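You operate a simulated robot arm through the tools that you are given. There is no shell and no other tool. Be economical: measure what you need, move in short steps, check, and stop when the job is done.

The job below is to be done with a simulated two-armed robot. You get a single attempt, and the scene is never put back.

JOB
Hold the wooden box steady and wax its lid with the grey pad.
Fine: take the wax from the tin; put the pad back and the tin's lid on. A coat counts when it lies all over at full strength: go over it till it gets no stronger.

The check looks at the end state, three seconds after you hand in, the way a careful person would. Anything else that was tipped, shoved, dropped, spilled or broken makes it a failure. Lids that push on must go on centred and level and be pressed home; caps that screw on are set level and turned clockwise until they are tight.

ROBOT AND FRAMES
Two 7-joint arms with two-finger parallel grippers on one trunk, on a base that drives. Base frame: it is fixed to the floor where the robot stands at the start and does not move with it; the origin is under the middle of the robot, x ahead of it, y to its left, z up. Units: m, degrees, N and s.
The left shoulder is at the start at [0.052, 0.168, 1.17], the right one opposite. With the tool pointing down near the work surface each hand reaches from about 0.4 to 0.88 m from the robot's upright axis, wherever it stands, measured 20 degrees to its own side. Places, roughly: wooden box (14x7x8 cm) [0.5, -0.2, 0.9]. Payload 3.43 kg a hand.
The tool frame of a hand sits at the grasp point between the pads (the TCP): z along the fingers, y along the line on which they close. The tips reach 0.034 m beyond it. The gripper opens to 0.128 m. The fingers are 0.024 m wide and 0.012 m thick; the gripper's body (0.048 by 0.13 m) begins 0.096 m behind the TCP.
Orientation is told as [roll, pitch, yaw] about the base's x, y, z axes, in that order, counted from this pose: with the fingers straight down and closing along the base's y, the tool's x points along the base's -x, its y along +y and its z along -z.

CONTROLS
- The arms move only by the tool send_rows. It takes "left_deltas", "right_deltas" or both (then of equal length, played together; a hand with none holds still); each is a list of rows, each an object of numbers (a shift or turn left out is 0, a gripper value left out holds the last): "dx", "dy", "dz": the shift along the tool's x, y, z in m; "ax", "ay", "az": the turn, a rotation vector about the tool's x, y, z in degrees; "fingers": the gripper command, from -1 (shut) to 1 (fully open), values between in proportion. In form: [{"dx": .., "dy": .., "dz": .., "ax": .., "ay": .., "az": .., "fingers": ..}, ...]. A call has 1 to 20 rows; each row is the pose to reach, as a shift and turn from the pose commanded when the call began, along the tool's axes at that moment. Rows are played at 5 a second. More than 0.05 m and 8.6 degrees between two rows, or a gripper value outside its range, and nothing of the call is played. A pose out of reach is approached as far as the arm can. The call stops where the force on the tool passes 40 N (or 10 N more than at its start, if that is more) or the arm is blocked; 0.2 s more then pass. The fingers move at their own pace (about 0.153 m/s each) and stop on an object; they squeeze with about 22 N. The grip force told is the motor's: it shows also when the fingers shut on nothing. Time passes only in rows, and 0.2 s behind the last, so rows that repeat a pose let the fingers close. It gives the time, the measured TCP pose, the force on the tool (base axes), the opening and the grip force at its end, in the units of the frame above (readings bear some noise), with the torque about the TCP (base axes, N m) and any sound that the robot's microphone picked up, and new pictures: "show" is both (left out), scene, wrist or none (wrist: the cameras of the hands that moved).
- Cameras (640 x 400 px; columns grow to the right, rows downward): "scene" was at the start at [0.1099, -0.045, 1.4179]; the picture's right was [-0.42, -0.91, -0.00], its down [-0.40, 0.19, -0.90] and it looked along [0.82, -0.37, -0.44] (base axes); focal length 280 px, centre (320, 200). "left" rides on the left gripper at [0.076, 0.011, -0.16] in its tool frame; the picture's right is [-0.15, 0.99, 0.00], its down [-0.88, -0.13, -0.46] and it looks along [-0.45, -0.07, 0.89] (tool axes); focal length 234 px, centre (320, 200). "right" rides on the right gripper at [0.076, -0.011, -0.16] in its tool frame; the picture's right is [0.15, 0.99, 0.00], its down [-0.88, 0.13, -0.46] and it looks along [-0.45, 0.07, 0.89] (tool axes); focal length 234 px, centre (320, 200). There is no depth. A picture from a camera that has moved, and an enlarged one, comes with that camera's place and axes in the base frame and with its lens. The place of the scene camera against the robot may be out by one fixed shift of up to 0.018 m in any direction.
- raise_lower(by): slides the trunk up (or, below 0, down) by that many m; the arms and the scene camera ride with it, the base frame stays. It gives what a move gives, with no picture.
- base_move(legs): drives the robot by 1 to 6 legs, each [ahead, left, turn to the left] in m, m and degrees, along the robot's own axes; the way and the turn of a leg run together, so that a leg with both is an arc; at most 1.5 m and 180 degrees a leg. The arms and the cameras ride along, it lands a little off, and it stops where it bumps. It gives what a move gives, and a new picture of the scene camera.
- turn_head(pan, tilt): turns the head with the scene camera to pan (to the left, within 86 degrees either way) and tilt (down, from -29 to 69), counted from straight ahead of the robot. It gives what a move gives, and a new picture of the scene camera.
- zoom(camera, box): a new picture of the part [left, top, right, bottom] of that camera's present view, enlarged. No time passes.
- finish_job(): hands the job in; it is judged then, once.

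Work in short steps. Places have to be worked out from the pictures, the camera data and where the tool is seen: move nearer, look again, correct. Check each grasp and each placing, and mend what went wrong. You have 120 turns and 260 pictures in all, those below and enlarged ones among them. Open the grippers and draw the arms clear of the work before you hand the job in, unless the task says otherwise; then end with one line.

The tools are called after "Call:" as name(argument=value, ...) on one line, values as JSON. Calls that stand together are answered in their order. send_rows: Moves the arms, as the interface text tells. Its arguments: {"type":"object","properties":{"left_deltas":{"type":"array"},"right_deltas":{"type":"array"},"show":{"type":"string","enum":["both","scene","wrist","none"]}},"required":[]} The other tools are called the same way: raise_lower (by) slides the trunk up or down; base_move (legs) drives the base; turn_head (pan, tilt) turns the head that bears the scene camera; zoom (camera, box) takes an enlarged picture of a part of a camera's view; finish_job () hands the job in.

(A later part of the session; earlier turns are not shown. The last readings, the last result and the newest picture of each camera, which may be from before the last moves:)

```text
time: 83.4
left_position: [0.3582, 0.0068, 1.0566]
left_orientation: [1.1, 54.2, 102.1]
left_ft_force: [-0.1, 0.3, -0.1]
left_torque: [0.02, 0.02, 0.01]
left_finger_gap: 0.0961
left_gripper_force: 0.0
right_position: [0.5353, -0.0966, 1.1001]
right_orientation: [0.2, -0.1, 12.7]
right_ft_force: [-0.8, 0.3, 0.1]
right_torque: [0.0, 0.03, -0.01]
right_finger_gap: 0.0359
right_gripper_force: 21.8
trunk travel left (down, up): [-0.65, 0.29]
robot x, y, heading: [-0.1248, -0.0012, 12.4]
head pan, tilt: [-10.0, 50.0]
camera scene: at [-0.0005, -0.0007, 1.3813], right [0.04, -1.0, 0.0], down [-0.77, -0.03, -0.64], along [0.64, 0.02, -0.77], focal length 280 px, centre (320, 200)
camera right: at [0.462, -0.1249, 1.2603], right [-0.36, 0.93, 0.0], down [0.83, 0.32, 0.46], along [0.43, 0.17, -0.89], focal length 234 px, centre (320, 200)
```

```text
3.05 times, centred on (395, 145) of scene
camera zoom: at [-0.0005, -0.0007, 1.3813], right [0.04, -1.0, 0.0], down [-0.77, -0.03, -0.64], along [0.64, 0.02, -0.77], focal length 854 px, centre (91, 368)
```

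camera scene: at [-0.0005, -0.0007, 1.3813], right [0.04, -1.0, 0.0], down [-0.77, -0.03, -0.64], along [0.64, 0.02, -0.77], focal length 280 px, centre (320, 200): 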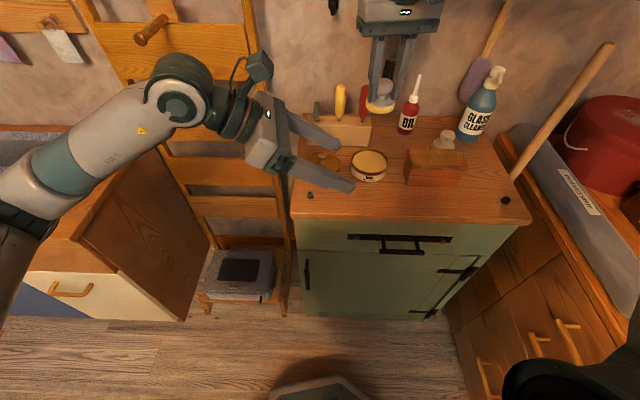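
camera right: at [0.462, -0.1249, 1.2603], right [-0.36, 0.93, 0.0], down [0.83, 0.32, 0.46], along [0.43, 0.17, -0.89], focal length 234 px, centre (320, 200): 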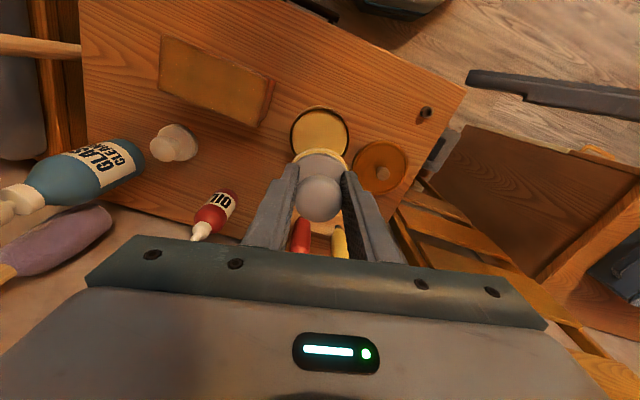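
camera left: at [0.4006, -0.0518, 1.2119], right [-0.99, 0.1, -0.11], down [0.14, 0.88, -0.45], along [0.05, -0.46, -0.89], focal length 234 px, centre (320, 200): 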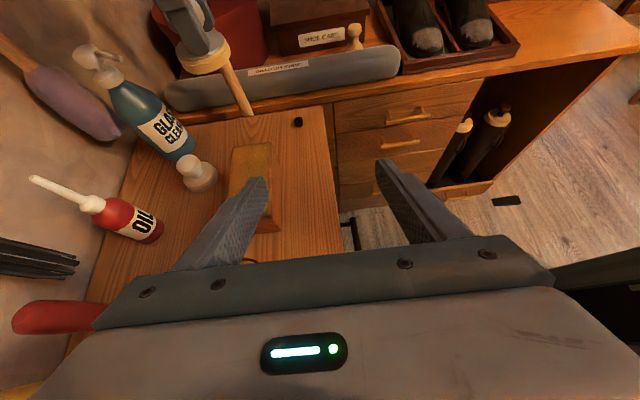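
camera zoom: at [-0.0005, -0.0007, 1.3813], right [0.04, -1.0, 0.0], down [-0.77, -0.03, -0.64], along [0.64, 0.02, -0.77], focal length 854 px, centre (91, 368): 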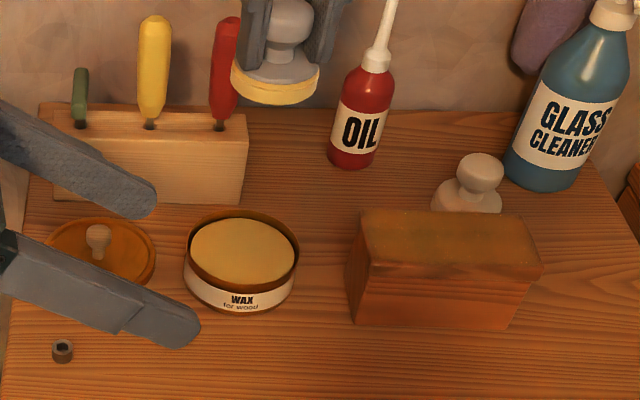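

The pad is loaded again. I move the pad to the right side past the box and bring the left hand to its pre-grip pose left of the box, straightening both to the box's yaw.

Call:
send_rows(left_deltas=[{}, {}, {}, {}, {"dx": 0.016, "dy": -0.021, "dz": 0.019, "ax": -3, "az": 2}, {"dx": 0.032, "dy": -0.042, "dz": 0.037, "ax": -6, "az": 4.2}, {"dx": 0.048, "dy": -0.063, "dz": 0.056, "ax": -9, "az": 6.4}, {"dx": 0.07, "dy": -0.085, "dz": 0.078, "ax": -11.85, "az": 8.5}, {"dx": 0.083, "dy": -0.11, "dz": 0.1, "ax": -11.85, "az": 8.5}, {"dx": 0.096, "dy": -0.1267, "dz": 0.1117, "ax": -11.85, "az": 8.5}, {"dx": 0.096, "dy": -0.1267, "dz": 0.1117, "ax": -11.85, "az": 8.5}], right_deltas=[{"dx": 0.012, "dy": -0.045}, {"dx": 0.024, "dy": -0.09, "az": 4}, {"dx": 0.036, "dy": -0.135, "az": 8}, {"dx": 0.048, "dy": -0.18, "az": 12}, {"dx": 0.06, "dy": -0.22, "az": 15}, {"dx": 0.072, "dy": -0.2535, "az": 15}, {"dx": 0.072, "dy": -0.2535, "az": 15}, {"dx": 0.072, "dy": -0.2535, "az": 15}, {"dx": 0.072, "dy": -0.2535, "az": 15}, {"dx": 0.072, "dy": -0.2535, "az": 15}, {"dx": 0.072, "dy": -0.2535, "az": 15}])

Call:
zoom(camera="left", box=[220, 100, 420, 225])

```text
time: 85.8
left_position: [0.5106, -0.1122, 1.0677]
left_orientation: [1.1, 54.4, 87.5]
left_ft_force: [0.9, 0.0, 0.4]
left_torque: [-0.03, -0.02, 0.01]
left_finger_gap: 0.0963
left_gripper_force: 0.0
right_position: [0.5178, -0.3589, 1.0988]
right_orientation: [0.3, -0.1, -2.4]
right_ft_force: [0.2, -0.1, -0.7]
right_torque: [0.02, 0.0, -0.02]
right_finger_gap: 0.0359
right_gripper_force: 21.8
trunk travel left (down, up): [-0.65, 0.29]
robot x, y, heading: [-0.1244, -0.0012, 12.3]
head pan, tilt: [-10.0, 50.0]
camera scene: at [-0.0005, -0.0006, 1.3814], right [0.04, -1.0, 0.0], down [-0.77, -0.03, -0.64], along [0.64, 0.02, -0.77], focal length 280 px, centre (320, 200)
camera right: at [0.4424, -0.3675, 1.2593], right [-0.1, 0.99, 0.0], down [0.88, 0.09, 0.46], along [0.45, 0.05, -0.89], focal length 234 px, centre (320, 200)
camera left: at [0.508, -0.028, 1.223], right [-0.98, 0.14, -0.11], down [0.18, 0.87, -0.45], along [0.03, -0.46, -0.89], focal length 234 px, centre (320, 200)
```

scene: 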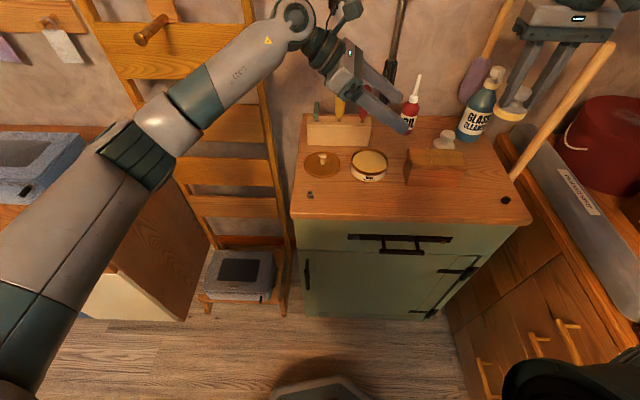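
right: 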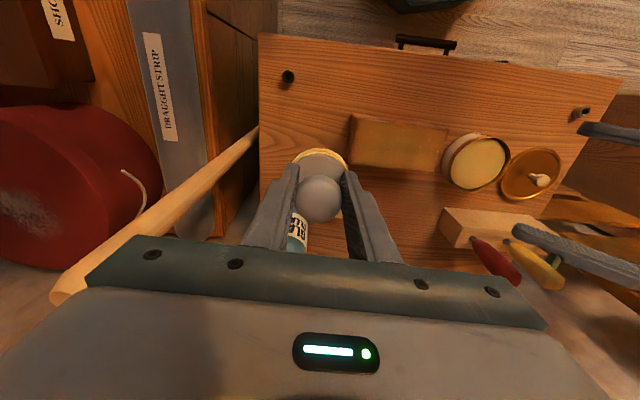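
left: 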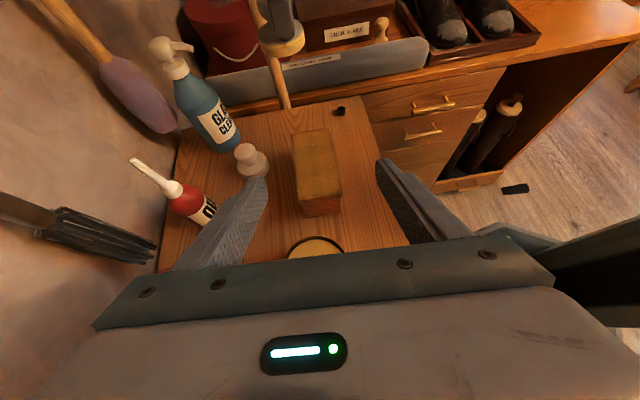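

```text
3.20 times, centred on (320, 162) of left
camera zoom: at [0.508, -0.028, 1.223], right [-0.98, 0.14, -0.11], down [0.18, 0.87, -0.45], along [0.03, -0.46, -0.89], focal length 749 px, centre (320, 320)
```

zoom: 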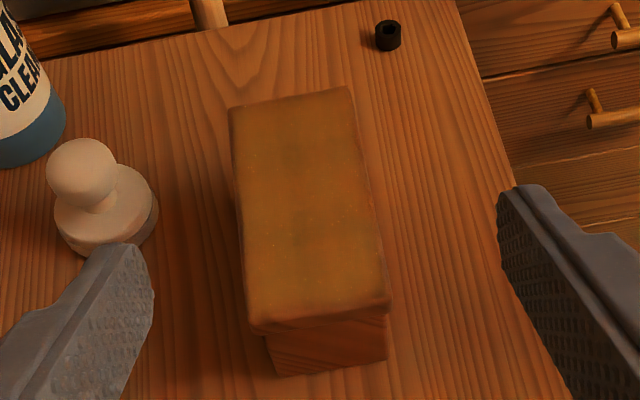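

Lid measured: x 0.4845–0.5485, y -0.183…-0.314. I go down to the box's left end (TCP ≈(0.5165,-0.19,0.898)) and grip its body.

Call:
send_rows(left_deltas=[{"dx": -0.02, "dy": -0.0094, "dz": 0.034}, {"dx": -0.04, "dy": -0.0094, "dz": 0.068}, {"dx": -0.06, "dy": -0.0094, "dz": 0.102}, {"dx": -0.08, "dy": -0.0094, "dz": 0.138}, {"dx": -0.0928, "dy": -0.0094, "dz": 0.1622}, {"dx": -0.0928, "dy": -0.0094, "dz": 0.1622}], show="wrist")

```text
time: 87.2
left_position: [0.5124, -0.1895, 0.899]
left_orientation: [1.1, 54.5, 87.6]
left_ft_force: [0.3, -0.1, 0.1]
left_torque: [0.0, 0.0, 0.0]
left_finger_gap: 0.0957
left_gripper_force: 0.1
right_position: [0.519, -0.359, 1.0984]
right_orientation: [0.3, -0.1, -2.4]
right_ft_force: [-0.1, 0.6, -1.6]
right_torque: [-0.01, 0.0, 0.03]
right_finger_gap: 0.0359
right_gripper_force: 22.3
trunk travel left (down, up): [-0.65, 0.29]
robot x, y, heading: [-0.1259, -0.0021, 12.3]
head pan, tilt: [-10.0, 50.0]
camera left: at [0.51, -0.1056, 1.054], right [-0.98, 0.14, -0.11], down [0.18, 0.87, -0.45], along [0.03, -0.46, -0.89], focal length 234 px, centre (320, 200)
```

left: 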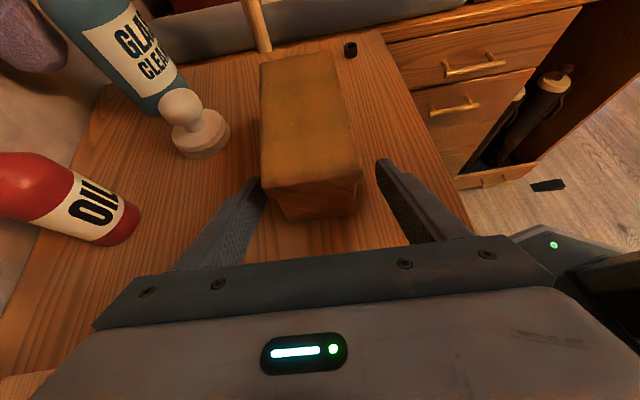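

Close on the box (with a small shift to centre).

Call:
send_rows(left_deltas=[{"dx": 0.0029, "dy": -0.004, "dz": 0.004}, {"dx": 0.0029, "dy": -0.004, "dz": 0.004, "fingers": 0.2}, {"dx": 0.0029, "dy": -0.004, "dz": 0.004, "fingers": -0.2}, {"dx": 0.0029, "dy": -0.004, "dz": 0.004, "fingers": -1}, {"dx": 0.0029, "dy": -0.004, "dz": 0.004, "fingers": -1}], show="wrist")

```text
time: 88.4
left_position: [0.5168, -0.1956, 0.8999]
left_orientation: [1.1, 54.3, 87.6]
left_ft_force: [0.3, -0.2, -0.2]
left_torque: [0.05, -0.04, 0.02]
left_finger_gap: 0.0657
left_gripper_force: 21.8
right_position: [0.5193, -0.358, 1.0983]
right_orientation: [0.3, -0.1, -2.4]
right_ft_force: [-0.4, -0.2, -1.3]
right_torque: [0.02, 0.01, -0.04]
right_finger_gap: 0.0358
right_gripper_force: 21.6
trunk travel left (down, up): [-0.65, 0.29]
robot x, y, heading: [-0.1265, 0.0014, 12.2]
head pan, tilt: [-10.0, 50.0]
camera left: at [0.5134, -0.1111, 1.054], right [-0.98, 0.14, -0.11], down [0.18, 0.87, -0.45], along [0.03, -0.46, -0.89], focal length 234 px, centre (320, 200)
```

left: 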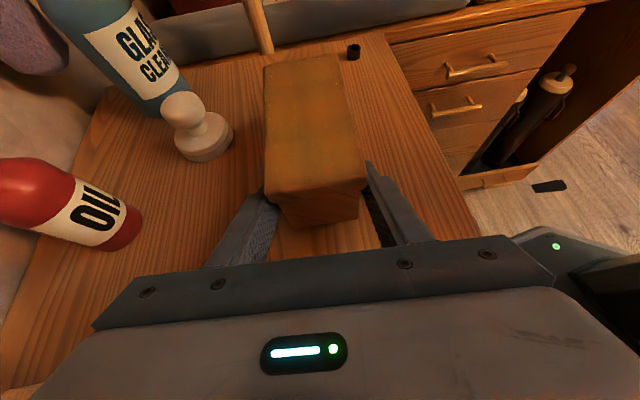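

Gripped again. The pad goes over the lid and down to contact.

Call:
send_rows(right_deltas=[{"dx": 0.004, "dy": 0.04}, {"dx": 0.0076, "dy": 0.079, "dz": 0.03}, {"dx": 0.0076, "dy": 0.079, "dz": 0.07}, {"dx": 0.0076, "dy": 0.079, "dz": 0.1}, {"dx": 0.0076, "dy": 0.079, "dz": 0.106}, {"dx": 0.0076, "dy": 0.079, "dz": 0.109}, {"dx": 0.0076, "dy": 0.079, "dz": 0.111}, {"dx": 0.0076, "dy": 0.079, "dz": 0.1125}], show="wrist")

```text
time: 90.2
left_position: [0.5171, -0.1966, 0.899]
left_orientation: [1.0, 54.5, 87.5]
left_ft_force: [1.5, -2.0, -0.5]
left_torque: [-0.02, -0.08, 0.07]
left_finger_gap: 0.0654
left_gripper_force: 22.2
right_position: [0.5162, -0.2796, 0.9871]
right_orientation: [0.3, -0.1, -2.4]
right_ft_force: [-0.4, 0.3, 3.2]
right_torque: [-0.09, -0.01, -0.03]
right_finger_gap: 0.0362
right_gripper_force: 21.9
trunk travel left (down, up): [-0.65, 0.29]
robot x, y, heading: [-0.1251, -0.0038, 12.1]
head pan, tilt: [-10.0, 50.0]
camera right: at [0.4387, -0.2885, 1.1472], right [-0.1, 0.99, 0.0], down [0.88, 0.09, 0.46], along [0.46, 0.05, -0.89], focal length 234 px, centre (320, 200)
```

right: 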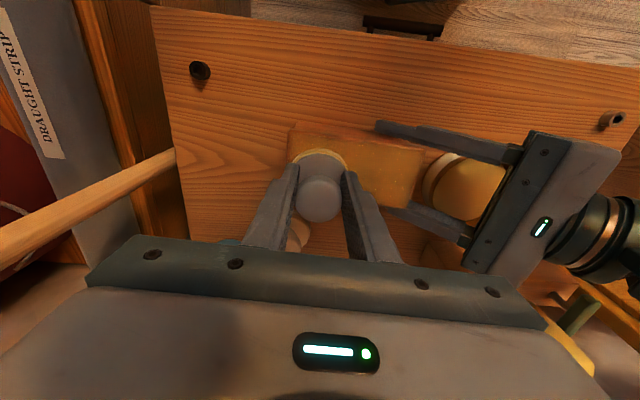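

Just touching. Now a full lengthwise pass with proper pressure over the true lid extents.

Call:
send_rows(right_deltas=[{"dz": 0.002, "dy": -0.02}, {"dz": 0.002, "dx": -0.02, "dy": -0.02}, {"dz": 0.002, "dx": -0.02, "dy": 0.012}, {"dz": 0.002, "dx": -0.02, "dy": 0.044}, {"dz": 0.002, "dx": -0.02, "dy": 0.075}, {"dz": 0.002, "dx": 0.0, "dy": 0.075}, {"dz": 0.002, "dx": 0.02, "dy": 0.075}, {"dz": 0.002, "dx": 0.02, "dy": 0.044}, {"dz": 0.002, "dx": 0.02, "dy": 0.012}, {"dz": 0.002, "dx": 0.02, "dy": -0.02}, {"dz": 0.002, "dx": 0.01, "dy": -0.02}, {"dz": 0.002, "dx": 0.01, "dy": 0.012}, {"dz": 0.002, "dx": 0.01, "dy": 0.044}, {"dz": 0.002, "dx": 0.01, "dy": 0.075}, {"dz": 0.002, "dx": -0.01, "dy": 0.075}, {"dz": 0.002, "dx": -0.01, "dy": 0.044}, {"dz": 0.002, "dx": -0.01, "dy": 0.012}, {"dz": 0.002, "dx": -0.01, "dy": -0.02}, {"dz": 0.002, "dy": -0.02}, {"dz": 0.002, "dy": 0.012}], show="wrist")

Call:
zoom(camera="left", box=[255, 50, 385, 210])

```text
time: 92.7
left_position: [0.5167, -0.1948, 0.9003]
left_orientation: [0.9, 54.5, 87.6]
left_ft_force: [0.1, 1.1, 0.0]
left_torque: [-0.43, -0.13, -0.11]
left_finger_gap: 0.0657
left_gripper_force: 21.6
right_position: [0.5007, -0.2981, 0.987]
right_orientation: [-0.1, 0.1, -2.5]
right_ft_force: [-6.5, -1.4, 15.8]
right_torque: [-0.03, 0.15, 0.04]
right_finger_gap: 0.0361
right_gripper_force: 22.2
trunk travel left (down, up): [-0.65, 0.29]
robot x, y, heading: [-0.124, -0.0039, 12.2]
head pan, tilt: [-10.0, 50.0]
stopped in row 12 (right hand): the force on the tool passed its limit (the readings are from after the stop); the commanded pose is now the measured one
camera right: at [0.424, -0.3054, 1.1472], right [-0.1, 0.99, 0.0], down [0.89, 0.09, 0.45], along [0.45, 0.05, -0.89], focal length 234 px, centre (320, 200)
```

right: 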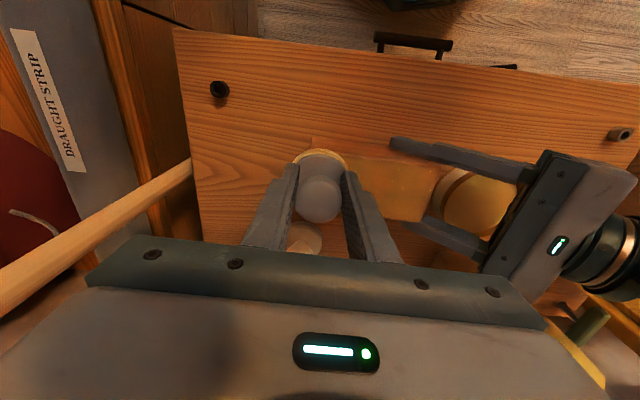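

```text
2.50 times, centred on (320, 130) of left
camera zoom: at [0.5125, -0.1099, 1.0551], right [-0.98, 0.14, -0.11], down [0.18, 0.87, -0.45], along [0.03, -0.47, -0.88], focal length 585 px, centre (320, 375)
```

zoom: 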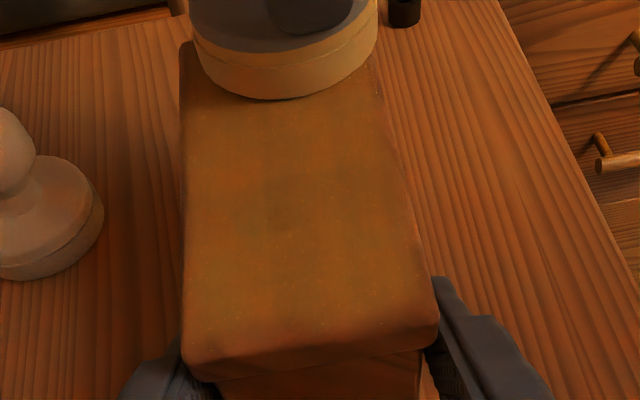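

The force limit stopped it midway (friction peak). I resume with a bit less force, finishing the lanes and working the near end crosswise.

Call:
send_rows(right_deltas=[{"dz": 0.001, "dx": -0.0033, "dy": 0.029}, {"dz": 0.001, "dx": -0.0033, "dy": 0.064}, {"dz": 0.001, "dx": -0.0033, "dy": 0.094}, {"dz": 0.001, "dx": -0.0333, "dy": 0.094}, {"dz": 0.001, "dx": -0.0333, "dy": 0.084}, {"dz": 0.001, "dx": 0.0067, "dy": 0.084}, {"dz": 0.001, "dx": 0.0067, "dy": 0.095}, {"dz": 0.001, "dx": -0.0233, "dy": 0.095}, {"dz": 0.001, "dx": -0.0233, "dy": 0.064}, {"dz": 0.001, "dx": -0.0233, "dy": 0.029}, {"dz": 0.001, "dx": -0.0233, "dy": -0.001}, {"dz": 0.001, "dx": -0.0133, "dy": -0.001}, {"dz": 0.001, "dx": -0.0133, "dy": 0.029}, {"dz": 0.001, "dx": -0.0133, "dy": 0.064}, {"dz": 0.001, "dx": -0.0133, "dy": 0.094}, {"dz": 0.001, "dx": -0.0133, "dy": 0.064}, {"dz": 0.001, "dx": -0.0133, "dy": 0.029}], show="none")

Call:
send_rows(right_deltas=[{"dz": -0.04}, {"dz": -0.08, "dy": -0.03}, {"dz": -0.11, "dy": -0.08}], show="scene")

Call:
zoom(camera="left", box=[255, 50, 385, 210])

Call:
zoom(camera="scene", box=[380, 110, 500, 200])

```text
time: 93.5
left_position: [0.5162, -0.1948, 0.9001]
left_orientation: [1.0, 54.3, 87.6]
left_ft_force: [-0.4, -1.3, 4.9]
left_torque: [0.72, 0.01, 0.03]
left_finger_gap: 0.0654
left_gripper_force: 22.4
right_position: [0.5082, -0.2133, 0.986]
right_orientation: [0.1, -0.2, -2.4]
right_ft_force: [-2.4, 5.2, 9.6]
right_torque: [0.24, 0.08, 0.05]
right_finger_gap: 0.0359
right_gripper_force: 21.9
trunk travel left (down, up): [-0.65, 0.29]
robot x, y, heading: [-0.1264, -0.0013, 12.0]
head pan, tilt: [-10.0, 50.0]
stopped in row 3 (right hand): the force on the tool passed its limit (the readings are from after the stop); the commanded pose is now the measured one
```

```text
refused: row 3 steps farther than a row can; nothing moved
```

```text
2.50 times, centred on (320, 130) of left
camera zoom: at [0.5127, -0.1097, 1.0547], right [-0.98, 0.14, -0.11], down [0.18, 0.87, -0.45], along [0.03, -0.46, -0.89], focal length 585 px, centre (320, 375)
```

zoom: 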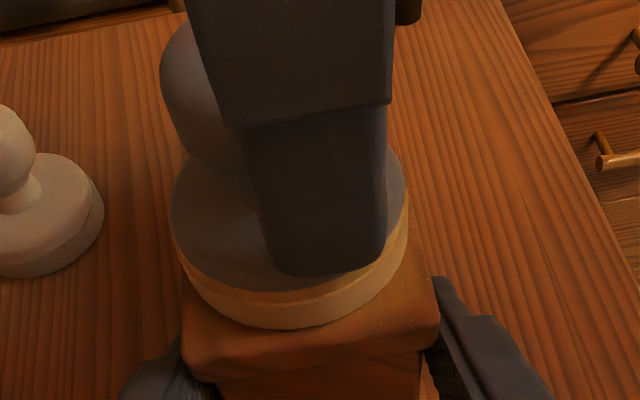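

```text
4.44 times, centred on (440, 155) of scene
camera zoom: at [-0.0028, 0.0001, 1.3813], right [0.04, -1.0, 0.0], down [-0.76, -0.03, -0.64], along [0.64, 0.02, -0.77], focal length 1246 px, centre (-213, 400)
```

zoom: 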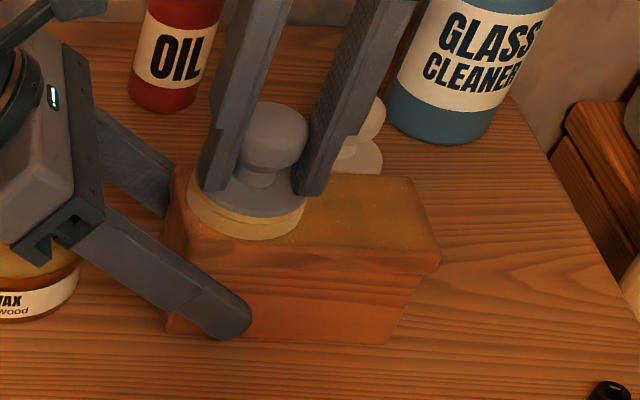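

The pad stops ~8–10 mm short of the lid's near edge in this view, so the lid lies about 8 mm more to the left in right-hand coordinates. I resume with corrected extents, starting with the near end.

Call:
send_rows(right_deltas=[{"dx": 0.0, "dy": 0.017}, {"dx": -0.019, "dy": 0.017}, {"dx": 0.017, "dy": 0.017}, {"dx": 0.017, "dy": 0.005}, {"dx": -0.019, "dy": 0.005}, {"dx": -0.019, "dy": -0.018}, {"dx": -0.019, "dy": -0.046}, {"dx": -0.019, "dy": -0.073}, {"dx": 0.017, "dy": -0.073}, {"dx": 0.017, "dy": -0.046}, {"dx": 0.017, "dy": -0.018}, {"dx": 0.017, "dy": 0.017}, {"dx": -0.001, "dy": 0.017}, {"dx": -0.001, "dy": -0.018}, {"dx": -0.001, "dy": -0.046}, {"dx": -0.001, "dy": -0.073}, {"dx": -0.01, "dy": -0.073}, {"dx": -0.01, "dy": -0.046}, {"dx": -0.01, "dy": -0.018}, {"dx": -0.01, "dy": 0.017}], show="none")

Call:
zoom(camera="left", box=[255, 50, 385, 210])

```text
time: 97.7
left_position: [0.5162, -0.1933, 0.8986]
left_orientation: [0.9, 54.3, 87.6]
left_ft_force: [0.0, 7.4, 1.9]
left_torque: [-0.11, -0.11, -0.18]
left_finger_gap: 0.0659
left_gripper_force: 22.1
right_position: [0.5184, -0.1984, 0.986]
right_orientation: [-0.3, -0.3, -2.6]
right_ft_force: [-1.0, -10.2, 26.2]
right_torque: [-0.42, 0.1, 0.05]
right_finger_gap: 0.0359
right_gripper_force: 21.9
trunk travel left (down, up): [-0.65, 0.29]
robot x, y, heading: [-0.1266, -0.0031, 12.2]
head pan, tilt: [-10.0, 50.0]
```

```text
2.50 times, centred on (320, 130) of left
camera zoom: at [0.5126, -0.1093, 1.0543], right [-0.98, 0.14, -0.11], down [0.17, 0.88, -0.45], along [0.03, -0.46, -0.89], focal length 585 px, centre (320, 375)
```

zoom: 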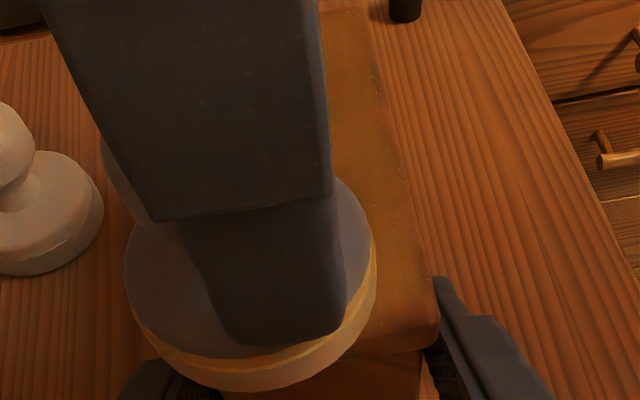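

Now the pad reaches just past the near edge, but it sits ~1.5 cm towards +x of the lid's middle, so the true x-centre is ≈0.503 in right-hand coordinates. Another pass centred on that.

Call:
send_rows(right_deltas=[{"dz": -0.0005, "dx": 0.0154, "dy": 0.002}, {"dz": -0.0005, "dx": 0.0354, "dy": 0.002}, {"dz": -0.0005, "dx": 0.0354, "dy": -0.028}, {"dz": -0.0005, "dx": 0.0354, "dy": -0.059}, {"dz": -0.0005, "dx": 0.0354, "dy": -0.09}, {"dz": -0.0005, "dx": 0.0254, "dy": -0.09}, {"dz": -0.0005, "dx": 0.0254, "dy": -0.059}, {"dz": -0.0005, "dx": 0.0254, "dy": -0.028}, {"dz": -0.0005, "dx": 0.0254, "dy": 0.002}, {"dz": -0.0005, "dx": 0.0154, "dy": 0.002}, {"dz": -0.0005, "dx": 0.0154, "dy": -0.028}, {"dz": -0.0005, "dx": 0.0154, "dy": -0.059}, {"dz": -0.0005, "dx": 0.0154, "dy": -0.09}, {"dz": -0.0005, "dx": 0.0034, "dy": -0.09}, {"dz": -0.0005, "dx": 0.0034, "dy": -0.059}, {"dz": -0.0005, "dx": 0.0034, "dy": -0.028}, {"dz": -0.0005, "dx": 0.0034, "dy": 0.002}, {"dz": -0.0005, "dx": 0.0304, "dy": 0.002}, {"dz": -0.0005, "dx": 0.0304, "dy": -0.008}, {"dz": -0.0005, "dx": 0.0034, "dy": -0.008}], show="none")

Call:
send_rows(right_deltas=[{"dz": -0.04}, {"dz": -0.08}, {"dz": -0.11, "dy": -0.03}, {"dz": -0.11, "dy": -0.08}, {"dz": -0.11, "dy": -0.13}], show="scene")

Call:
zoom(camera="left", box=[255, 50, 385, 210])

Call:
zoom(camera="scene", box=[380, 110, 500, 200])

Call:
zoom(camera="right", box=[330, 105, 490, 205])

```text
time: 101.9
left_position: [0.5169, -0.1945, 0.9002]
left_orientation: [1.0, 54.4, 87.7]
left_ft_force: [7.0, -1.9, -1.8]
left_torque: [-0.03, 0.47, -0.1]
left_finger_gap: 0.0657
left_gripper_force: 22.1
right_position: [0.5124, -0.206, 0.9871]
right_orientation: [-0.2, 0.1, -2.5]
right_ft_force: [-13.2, 0.6, 26.3]
right_torque: [0.18, 0.42, 0.1]
right_finger_gap: 0.0361
right_gripper_force: 22.1
trunk travel left (down, up): [-0.65, 0.29]
robot x, y, heading: [-0.1252, -0.0034, 12.0]
head pan, tilt: [-10.0, 50.0]
```

```text
time: 103.1
left_position: [0.5187, -0.1932, 0.8997]
left_orientation: [1.1, 54.3, 87.6]
left_ft_force: [1.5, -2.5, 11.9]
left_torque: [0.21, -0.11, 0.13]
left_finger_gap: 0.0657
left_gripper_force: 21.8
right_position: [0.5094, -0.3354, 1.0969]
right_orientation: [-0.2, -0.1, -2.4]
right_ft_force: [0.0, -1.1, 0.5]
right_torque: [0.01, -0.01, -0.02]
right_finger_gap: 0.0357
right_gripper_force: 22.0
trunk travel left (down, up): [-0.65, 0.29]
robot x, y, heading: [-0.126, -0.0004, 12.1]
head pan, tilt: [-10.0, 50.0]
camera scene: at [-0.0023, -0.0023, 1.3816], right [0.04, -1.0, 0.0], down [-0.76, -0.03, -0.64], along [0.64, 0.02, -0.77], focal length 280 px, centre (320, 200)
```

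scene: 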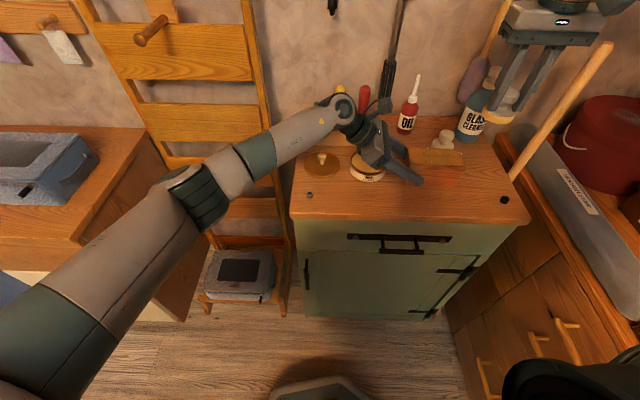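

```text
2.50 times, centred on (320, 130) of left
camera zoom: at [0.5137, -0.1104, 1.0543], right [-0.98, 0.14, -0.11], down [0.17, 0.88, -0.45], along [0.03, -0.46, -0.89], focal length 585 px, centre (320, 375)
```

zoom: 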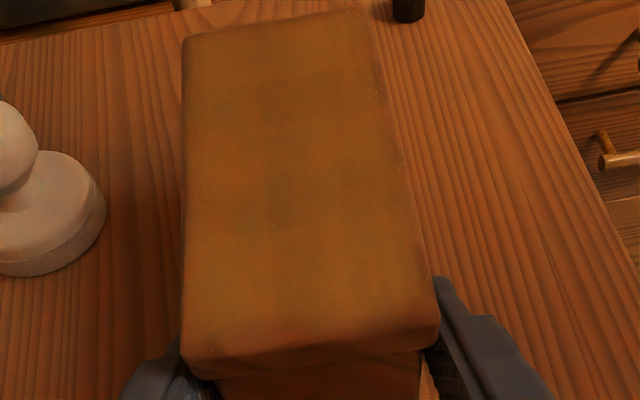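

```text
4.44 times, centred on (440, 155) of scene
camera zoom: at [-0.0023, -0.0023, 1.3816], right [0.04, -1.0, 0.0], down [-0.76, -0.03, -0.64], along [0.64, 0.02, -0.77], focal length 1246 px, centre (-213, 400)
```

zoom: 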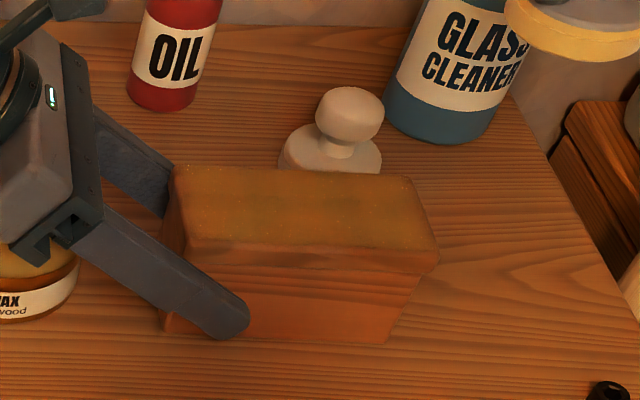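

```text
4.00 times, centred on (410, 155) of right
camera zoom: at [0.4335, -0.344, 1.2571], right [-0.1, 0.99, 0.0], down [0.88, 0.09, 0.46], along [0.45, 0.05, -0.89], focal length 937 px, centre (-40, 380)
```

zoom: 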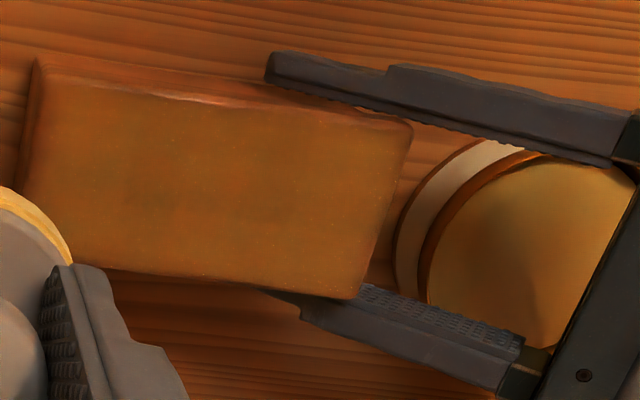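

The coat now looks even, near edge included. One more full pass to verify that it gets no stronger.

Call:
send_rows(right_deltas=[{"dy": 0.03, "dz": 0.03}, {"dy": 0.05, "dz": 0.07}, {"dx": 0.0104, "dy": 0.05, "dz": 0.1}, {"dx": 0.0104, "dy": 0.047, "dz": 0.1095}, {"dx": -0.0096, "dy": 0.047, "dz": 0.1095}, {"dx": -0.0096, "dy": 0.078, "dz": 0.1095}, {"dx": -0.0096, "dy": 0.109, "dz": 0.1095}, {"dx": -0.0096, "dy": 0.139, "dz": 0.1095}, {"dx": 0.0304, "dy": 0.139, "dz": 0.1095}, {"dx": 0.0304, "dy": 0.109, "dz": 0.1095}, {"dx": 0.0304, "dy": 0.078, "dz": 0.1095}, {"dx": 0.0304, "dy": 0.047, "dz": 0.1095}, {"dx": 0.0204, "dy": 0.047, "dz": 0.1095}, {"dx": 0.0204, "dy": 0.078, "dz": 0.1095}, {"dx": 0.0204, "dy": 0.109, "dz": 0.1095}, {"dx": 0.0204, "dy": 0.139, "dz": 0.1095}, {"dx": 0.0004, "dy": 0.139, "dz": 0.1095}, {"dx": 0.0004, "dy": 0.109, "dz": 0.1095}, {"dx": 0.0004, "dy": 0.078, "dz": 0.1095}, {"dx": 0.0004, "dy": 0.047, "dz": 0.1095}], show="none")

Call:
send_rows(right_deltas=[{"dz": -0.04}, {"dz": -0.08}, {"dz": -0.11, "dy": -0.03}, {"dz": -0.11, "dy": -0.06}], show="none")

Call:
zoom(camera="left", box=[255, 50, 385, 210])

Call:
zoom(camera="scene", box=[380, 110, 500, 200])

```text
time: 107.3
left_position: [0.5173, -0.194, 0.8979]
left_orientation: [1.0, 54.4, 87.8]
left_ft_force: [-2.9, -4.1, 4.1]
left_torque: [0.17, -0.11, 0.25]
left_finger_gap: 0.0655
left_gripper_force: 22.0
right_position: [0.5113, -0.2885, 0.9868]
right_orientation: [-0.1, -0.1, -2.5]
right_ft_force: [0.3, 4.8, 14.4]
right_torque: [0.25, -0.07, 0.01]
right_finger_gap: 0.0358
right_gripper_force: 21.6
trunk travel left (down, up): [-0.65, 0.29]
robot x, y, heading: [-0.1267, -0.007, 12.1]
head pan, tilt: [-10.0, 50.0]
```

```text
time: 108.3
left_position: [0.5183, -0.1942, 0.8991]
left_orientation: [1.0, 54.3, 87.7]
left_ft_force: [2.7, -0.4, 10.6]
left_torque: [0.21, -0.11, 0.09]
left_finger_gap: 0.0656
left_gripper_force: 21.9
right_position: [0.5102, -0.3499, 1.0958]
right_orientation: [0.0, -0.1, -2.5]
right_ft_force: [0.6, 0.0, -1.7]
right_torque: [0.0, 0.0, 0.03]
right_finger_gap: 0.0358
right_gripper_force: 22.3
trunk travel left (down, up): [-0.65, 0.29]
robot x, y, heading: [-0.1244, -0.001, 12.2]
head pan, tilt: [-10.0, 50.0]
```

```text
2.50 times, centred on (320, 130) of left
camera zoom: at [0.5143, -0.1099, 1.0538], right [-0.98, 0.14, -0.11], down [0.17, 0.88, -0.45], along [0.03, -0.46, -0.89], focal length 585 px, centre (320, 375)
```

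zoom: 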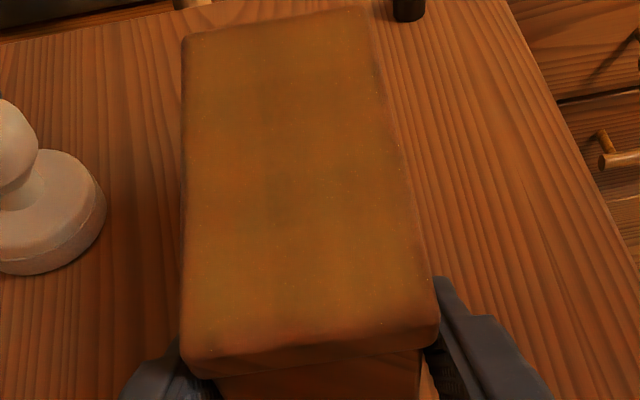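

```text
4.44 times, centred on (440, 155) of scene
camera zoom: at [-0.0014, -0.0014, 1.3815], right [0.04, -1.0, 0.0], down [-0.77, -0.03, -0.64], along [0.64, 0.02, -0.77], focal length 1246 px, centre (-213, 400)
```

zoom: 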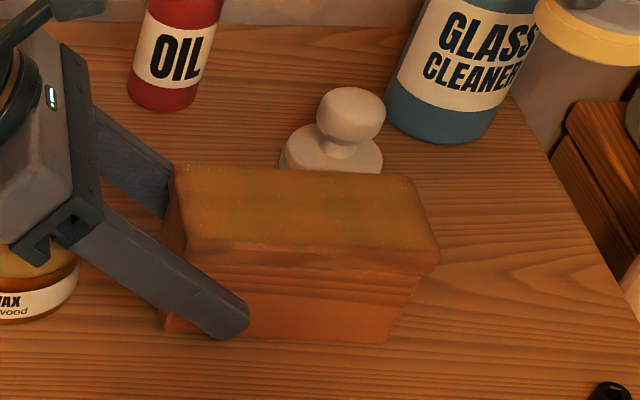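

No visible change from the last pass: the coat is at full strength. I release the box and withdraw the left hand, while the right hand turns to yaw -90 for putting back the pad beside the stick.

Call:
send_rows(left_deltas=[{"fingers": 0.5}, {"fingers": 0.5}, {"fingers": 0.5}, {"dz": -0.04}, {"dz": -0.08, "dx": 0.01}, {"dz": -0.11, "dx": 0.03}, {"dz": -0.13, "dx": 0.06}, {"dz": -0.14, "dx": 0.09}, {"dz": -0.14, "dx": 0.09, "dy": 0.04}, {"dz": -0.14, "dx": 0.09, "dy": 0.08}, {"dz": -0.14, "dx": 0.09, "dy": 0.11}, {"dz": -0.14, "dx": 0.09, "dy": 0.11}], right_deltas=[{"dz": 0}, {"dz": -0.01, "az": 8}, {"dz": -0.02, "az": 16}, {"dz": -0.02, "az": 24}, {"dz": -0.02, "az": 32}, {"dz": -0.02, "az": 40}, {"dz": -0.02, "az": 48}, {"dz": -0.02, "az": 56}, {"dz": -0.02, "az": 64}, {"dz": -0.02, "az": 72}, {"dz": -0.02, "az": 80}, {"dz": -0.02, "az": 87.5}])

```text
time: 110.9
left_position: [0.4142, -0.1276, 1.0541]
left_orientation: [1.2, 54.3, 87.7]
left_ft_force: [0.4, -0.7, -0.2]
left_torque: [-0.01, 0.01, -0.01]
left_finger_gap: 0.096
left_gripper_force: 0.1
right_position: [0.509, -0.3495, 1.1154]
right_orientation: [0.2, 0.0, -90.2]
right_ft_force: [0.5, 0.0, -0.7]
right_torque: [-0.02, 0.03, 0.01]
right_finger_gap: 0.0358
right_gripper_force: 22.0
trunk travel left (down, up): [-0.65, 0.29]
robot x, y, heading: [-0.1248, -0.0037, 12.0]
head pan, tilt: [-10.0, 50.0]
camera scene: at [-0.0002, -0.001, 1.3813], right [0.04, -1.0, 0.0], down [-0.77, -0.03, -0.64], along [0.64, 0.02, -0.77], focal length 280 px, centre (320, 200)
camera right: at [0.4992, -0.2731, 1.2757], right [0.99, 0.14, 0.0], down [0.13, -0.88, 0.46], along [0.06, -0.45, -0.89], focal length 234 px, centre (320, 200)
camera left: at [0.4099, -0.0438, 1.209], right [-0.98, 0.14, -0.11], down [0.17, 0.88, -0.45], along [0.03, -0.46, -0.89], focal length 234 px, centre (320, 200)
```

scene: 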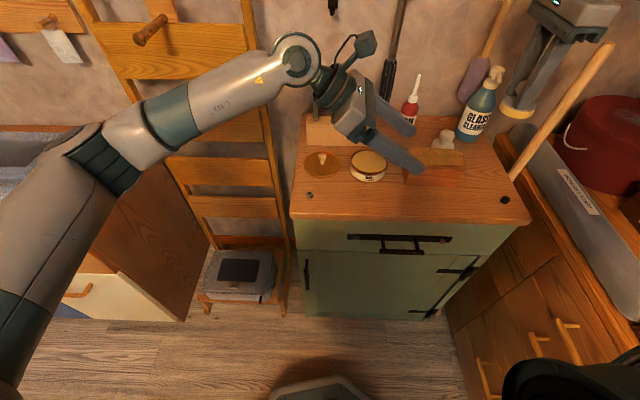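
right: 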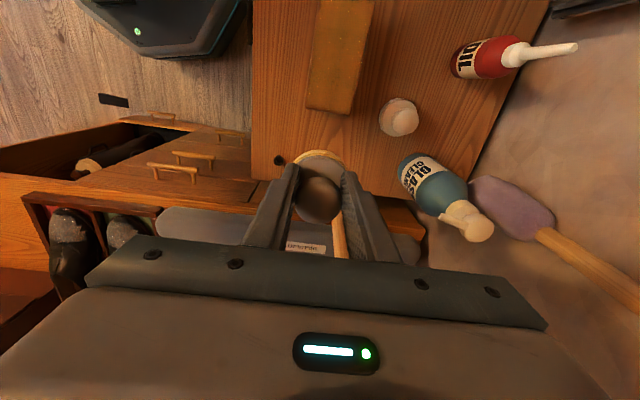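
left: 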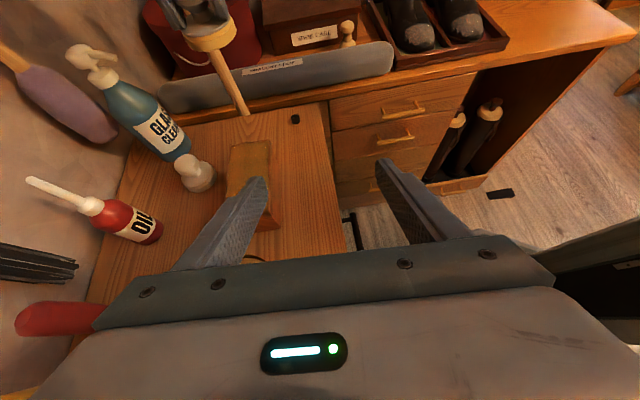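

Both clear. The pad now goes above its original spot at about (0.56,-0.414).

Call:
send_rows(right_deltas=[{"dx": -0.02, "dy": 0.02}, {"dx": -0.04, "dy": 0.04}, {"dx": -0.0635, "dy": 0.05}, {"dx": -0.0635, "dy": 0.05, "dz": 0.04}, {"dx": -0.0635, "dy": 0.05, "dz": 0.08}, {"dx": -0.0635, "dy": 0.05, "dz": 0.12}, {"dx": -0.0635, "dy": 0.05, "dz": 0.15}])

Call:
zoom(camera="scene", box=[400, 80, 560, 210])

Call:
zoom(camera="right", box=[220, 80, 420, 205])

```text
time: 112.5
left_position: [0.4143, -0.1292, 1.0536]
left_orientation: [1.2, 54.3, 87.9]
left_ft_force: [0.3, -0.2, 0.2]
left_torque: [0.02, 0.01, -0.01]
left_finger_gap: 0.0959
left_gripper_force: 0.1
right_position: [0.5608, -0.4132, 0.9633]
right_orientation: [-0.1, 0.0, -90.0]
right_ft_force: [-0.2, 0.1, -0.2]
right_torque: [0.03, 0.0, 0.01]
right_finger_gap: 0.0359
right_gripper_force: 22.4
trunk travel left (down, up): [-0.65, 0.29]
robot x, y, heading: [-0.1242, -0.0022, 12.0]
head pan, tilt: [-10.0, 50.0]
camera scene: at [0.0006, -0.0016, 1.3813], right [0.04, -1.0, 0.0], down [-0.77, -0.03, -0.64], along [0.64, 0.02, -0.77], focal length 280 px, centre (320, 200)
camera right: at [0.5495, -0.3373, 1.124], right [0.99, 0.15, 0.0], down [0.13, -0.88, 0.46], along [0.07, -0.45, -0.89], focal length 234 px, centre (320, 200)
```

scene: 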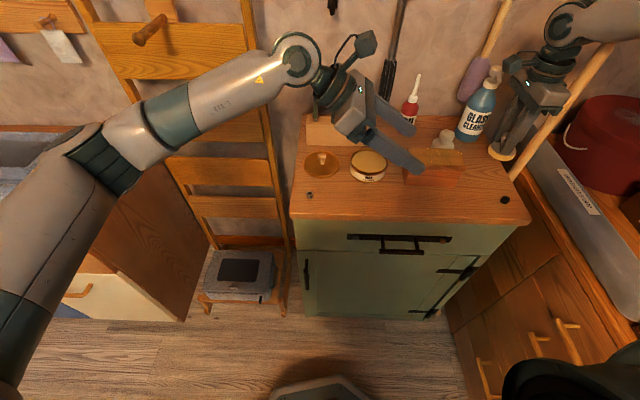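
right: 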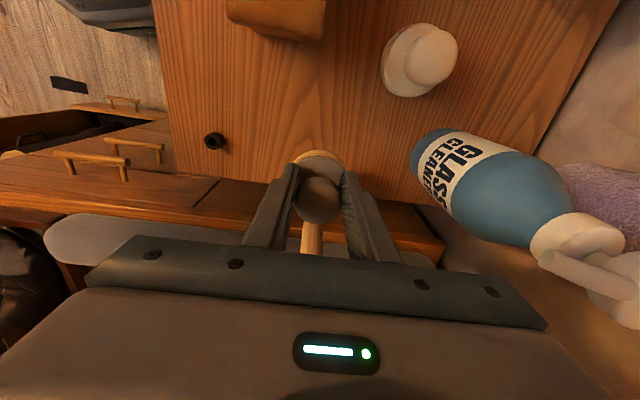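

```text
3.08 times, centred on (480, 145) of scene
camera zoom: at [0.0006, -0.0016, 1.3813], right [0.04, -1.0, 0.0], down [-0.77, -0.03, -0.64], along [0.64, 0.02, -0.77], focal length 862 px, centre (-172, 369)
```

zoom: 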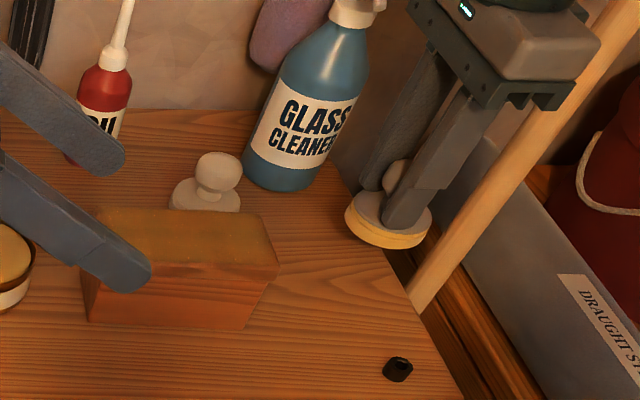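

```text
3.20 times, centred on (320, 142) of right
camera zoom: at [0.5495, -0.3373, 1.124], right [0.99, 0.15, 0.0], down [0.13, -0.88, 0.46], along [0.07, -0.45, -0.89], focal length 749 px, centre (320, 384)
```

zoom: 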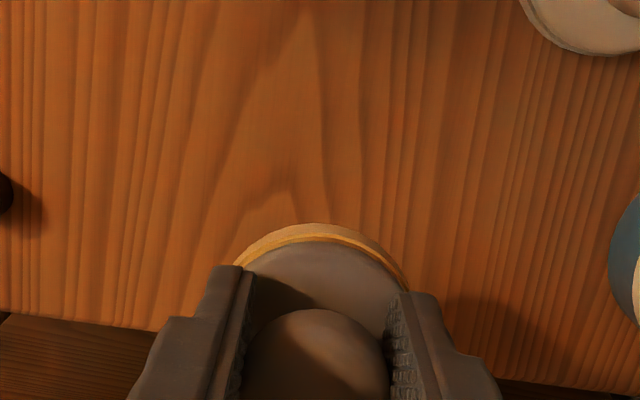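

The knob has shifted ~9 mm in the grip towards -y, so I correct by +7 mm and lower the pad to contact with the table.

Call:
send_rows(right_deltas=[{"dx": 0.007, "dz": 0.02}, {"dx": 0.007, "dz": 0.034}, {"dx": 0.007, "dz": 0.038}, {"dx": 0.007, "dz": 0.041}, {"dx": 0.007, "dz": 0.043}, {"dx": 0.007, "dz": 0.045}], show="none")

```text
time: 113.9
left_position: [0.4139, -0.1284, 1.0537]
left_orientation: [1.2, 54.3, 87.8]
left_ft_force: [-0.1, -0.7, -0.4]
left_torque: [0.04, -0.02, 0.01]
left_finger_gap: 0.0959
left_gripper_force: 0.2
right_position: [0.5596, -0.4068, 0.9198]
right_orientation: [0.0, -0.1, -90.0]
right_ft_force: [0.1, -0.5, -0.6]
right_torque: [0.0, -0.04, 0.01]
right_finger_gap: 0.0358
right_gripper_force: 22.0
trunk travel left (down, up): [-0.65, 0.29]
robot x, y, heading: [-0.1244, -0.0001, 12.0]
head pan, tilt: [-10.0, 50.0]
```

Call:
send_rows(right_deltas=[{"dz": 0.001}, {"dz": 0.0025}, {"dz": 0.004}, {"dz": 0.0055}], show="none")

```text
time: 114.9
left_position: [0.4144, -0.1275, 1.0534]
left_orientation: [1.1, 54.2, 87.8]
left_ft_force: [-0.6, -0.4, 0.7]
left_torque: [0.01, -0.01, 0.01]
left_finger_gap: 0.096
left_gripper_force: 0.0
right_position: [0.5612, -0.4067, 0.9149]
right_orientation: [0.1, -0.1, -90.0]
right_ft_force: [0.7, -0.1, -0.3]
right_torque: [-0.01, 0.01, -0.02]
right_finger_gap: 0.0357
right_gripper_force: 22.0
trunk travel left (down, up): [-0.65, 0.29]
robot x, y, heading: [-0.1248, -0.0, 12.1]
head pan, tilt: [-10.0, 50.0]
```

Call:
send_rows(right_deltas=[{"dz": 0.002}, {"dz": 0.004}, {"dz": 0.006}, {"dz": 0.008}, {"dz": 0.01}], show="scene")

Call:
zoom(camera="scene", box=[420, 80, 560, 200])

```text
time: 115.9
left_position: [0.412, -0.128, 1.057]
left_orientation: [0.9, 54.3, 87.4]
left_ft_force: [0.5, -0.1, -0.7]
left_torque: [-0.01, 0.02, -0.01]
left_finger_gap: 0.0961
left_gripper_force: 0.1
right_position: [0.5613, -0.4072, 0.9134]
right_orientation: [0.6, -0.2, -90.1]
right_ft_force: [-9.3, 0.1, 19.9]
right_torque: [-0.11, 0.61, -0.02]
right_finger_gap: 0.0361
right_gripper_force: 21.7
trunk travel left (down, up): [-0.65, 0.29]
robot x, y, heading: [-0.1287, -0.0054, 11.8]
head pan, tilt: [-10.0, 50.0]
stopped in row 5 (right hand): the force on the tool passed its limit (the readings are from after the stop); the commanded pose is now the measured one
camera scene: at [-0.0037, -0.0004, 1.3816], right [0.03, -1.0, 0.0], down [-0.76, -0.03, -0.64], along [0.64, 0.02, -0.76], focal length 280 px, centre (320, 200)
```

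scene: 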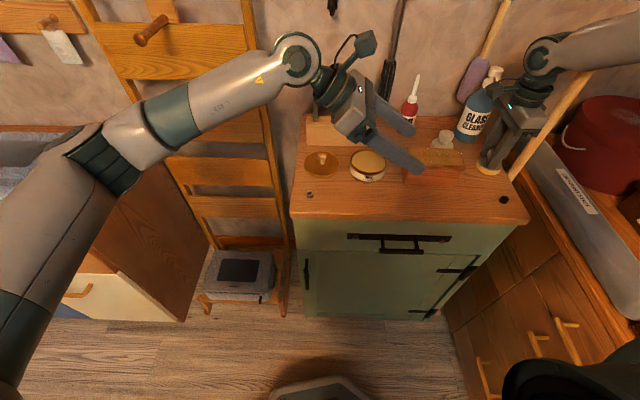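

```text
3.33 times, centred on (490, 140) of scene
camera zoom: at [-0.0037, -0.0004, 1.3816], right [0.03, -1.0, 0.0], down [-0.76, -0.03, -0.64], along [0.64, 0.02, -0.76], focal length 934 px, centre (-247, 400)
```

zoom: 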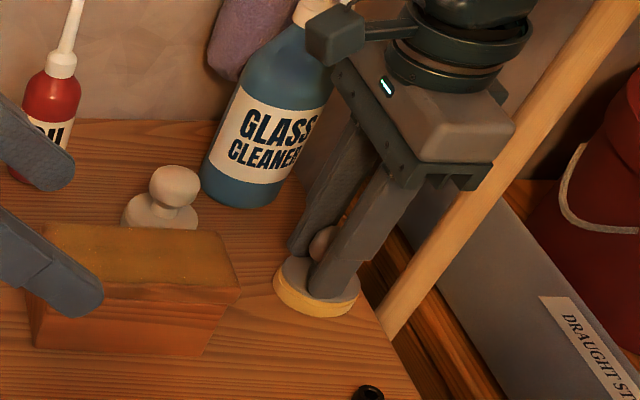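

The pad stands on the table at its old spot. I open moderately (bottle nearby) and lift off.

Call:
send_rows(right_deltas=[{"dz": -0.001, "fingers": -0.1}, {"dz": -0.001, "fingers": -0.0}, {"dz": -0.001, "fingers": 0.0}, {"dz": -0.03}, {"dz": -0.07}, {"dz": -0.12}, {"dz": -0.16}, {"dz": -0.2}])

Call:
zoom(camera="scene", box=[280, 80, 560, 210])

```text
time: 117.7
left_position: [0.4133, -0.1285, 1.0551]
left_orientation: [1.1, 54.4, 87.6]
left_ft_force: [-0.2, 0.5, -0.3]
left_torque: [-0.03, -0.01, 0.01]
left_finger_gap: 0.0961
left_gripper_force: 0.1
right_position: [0.5605, -0.4058, 1.1127]
right_orientation: [0.4, -0.1, -90.0]
right_ft_force: [-1.0, 1.9, 0.6]
right_torque: [0.01, -0.01, -0.01]
right_finger_gap: 0.0638
right_gripper_force: 0.1
trunk travel left (down, up): [-0.65, 0.29]
robot x, y, heading: [-0.1276, -0.0001, 12.1]
head pan, tilt: [-10.0, 50.0]
camera scene: at [-0.0013, -0.0008, 1.3814], right [0.04, -1.0, 0.0], down [-0.77, -0.03, -0.64], along [0.64, 0.02, -0.77], focal length 280 px, centre (320, 200)
camera right: at [0.5474, -0.3294, 1.2719], right [0.99, 0.15, 0.01], down [0.13, -0.88, 0.46], along [0.07, -0.45, -0.89], focal length 234 px, centre (320, 200)
```

scene: 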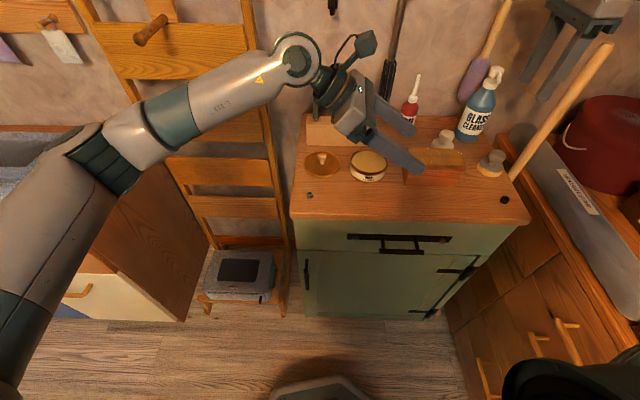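
right: 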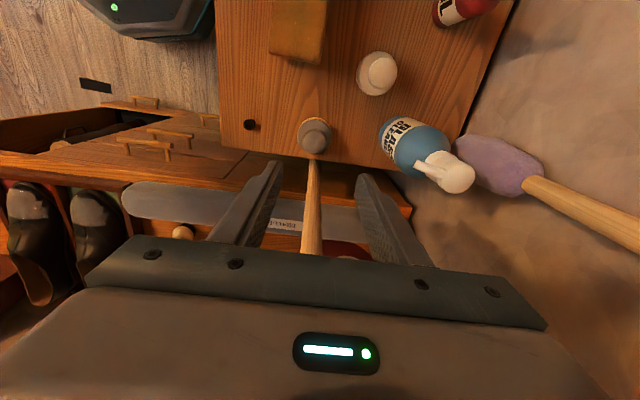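

```text
2.29 times, centred on (420, 145) of scene
camera zoom: at [-0.0013, -0.0008, 1.3814], right [0.04, -1.0, 0.0], down [-0.77, -0.03, -0.64], along [0.64, 0.02, -0.77], focal length 641 px, centre (91, 326)
```

zoom: 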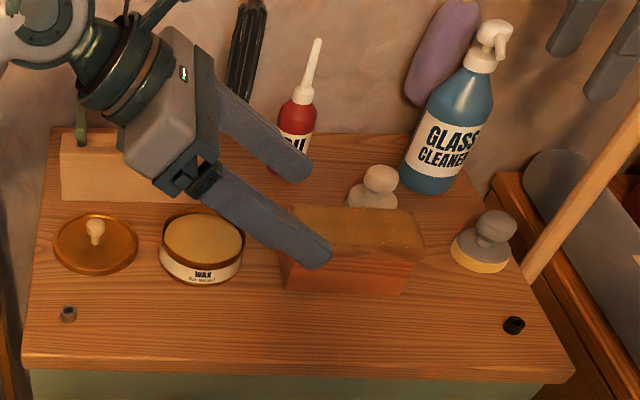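

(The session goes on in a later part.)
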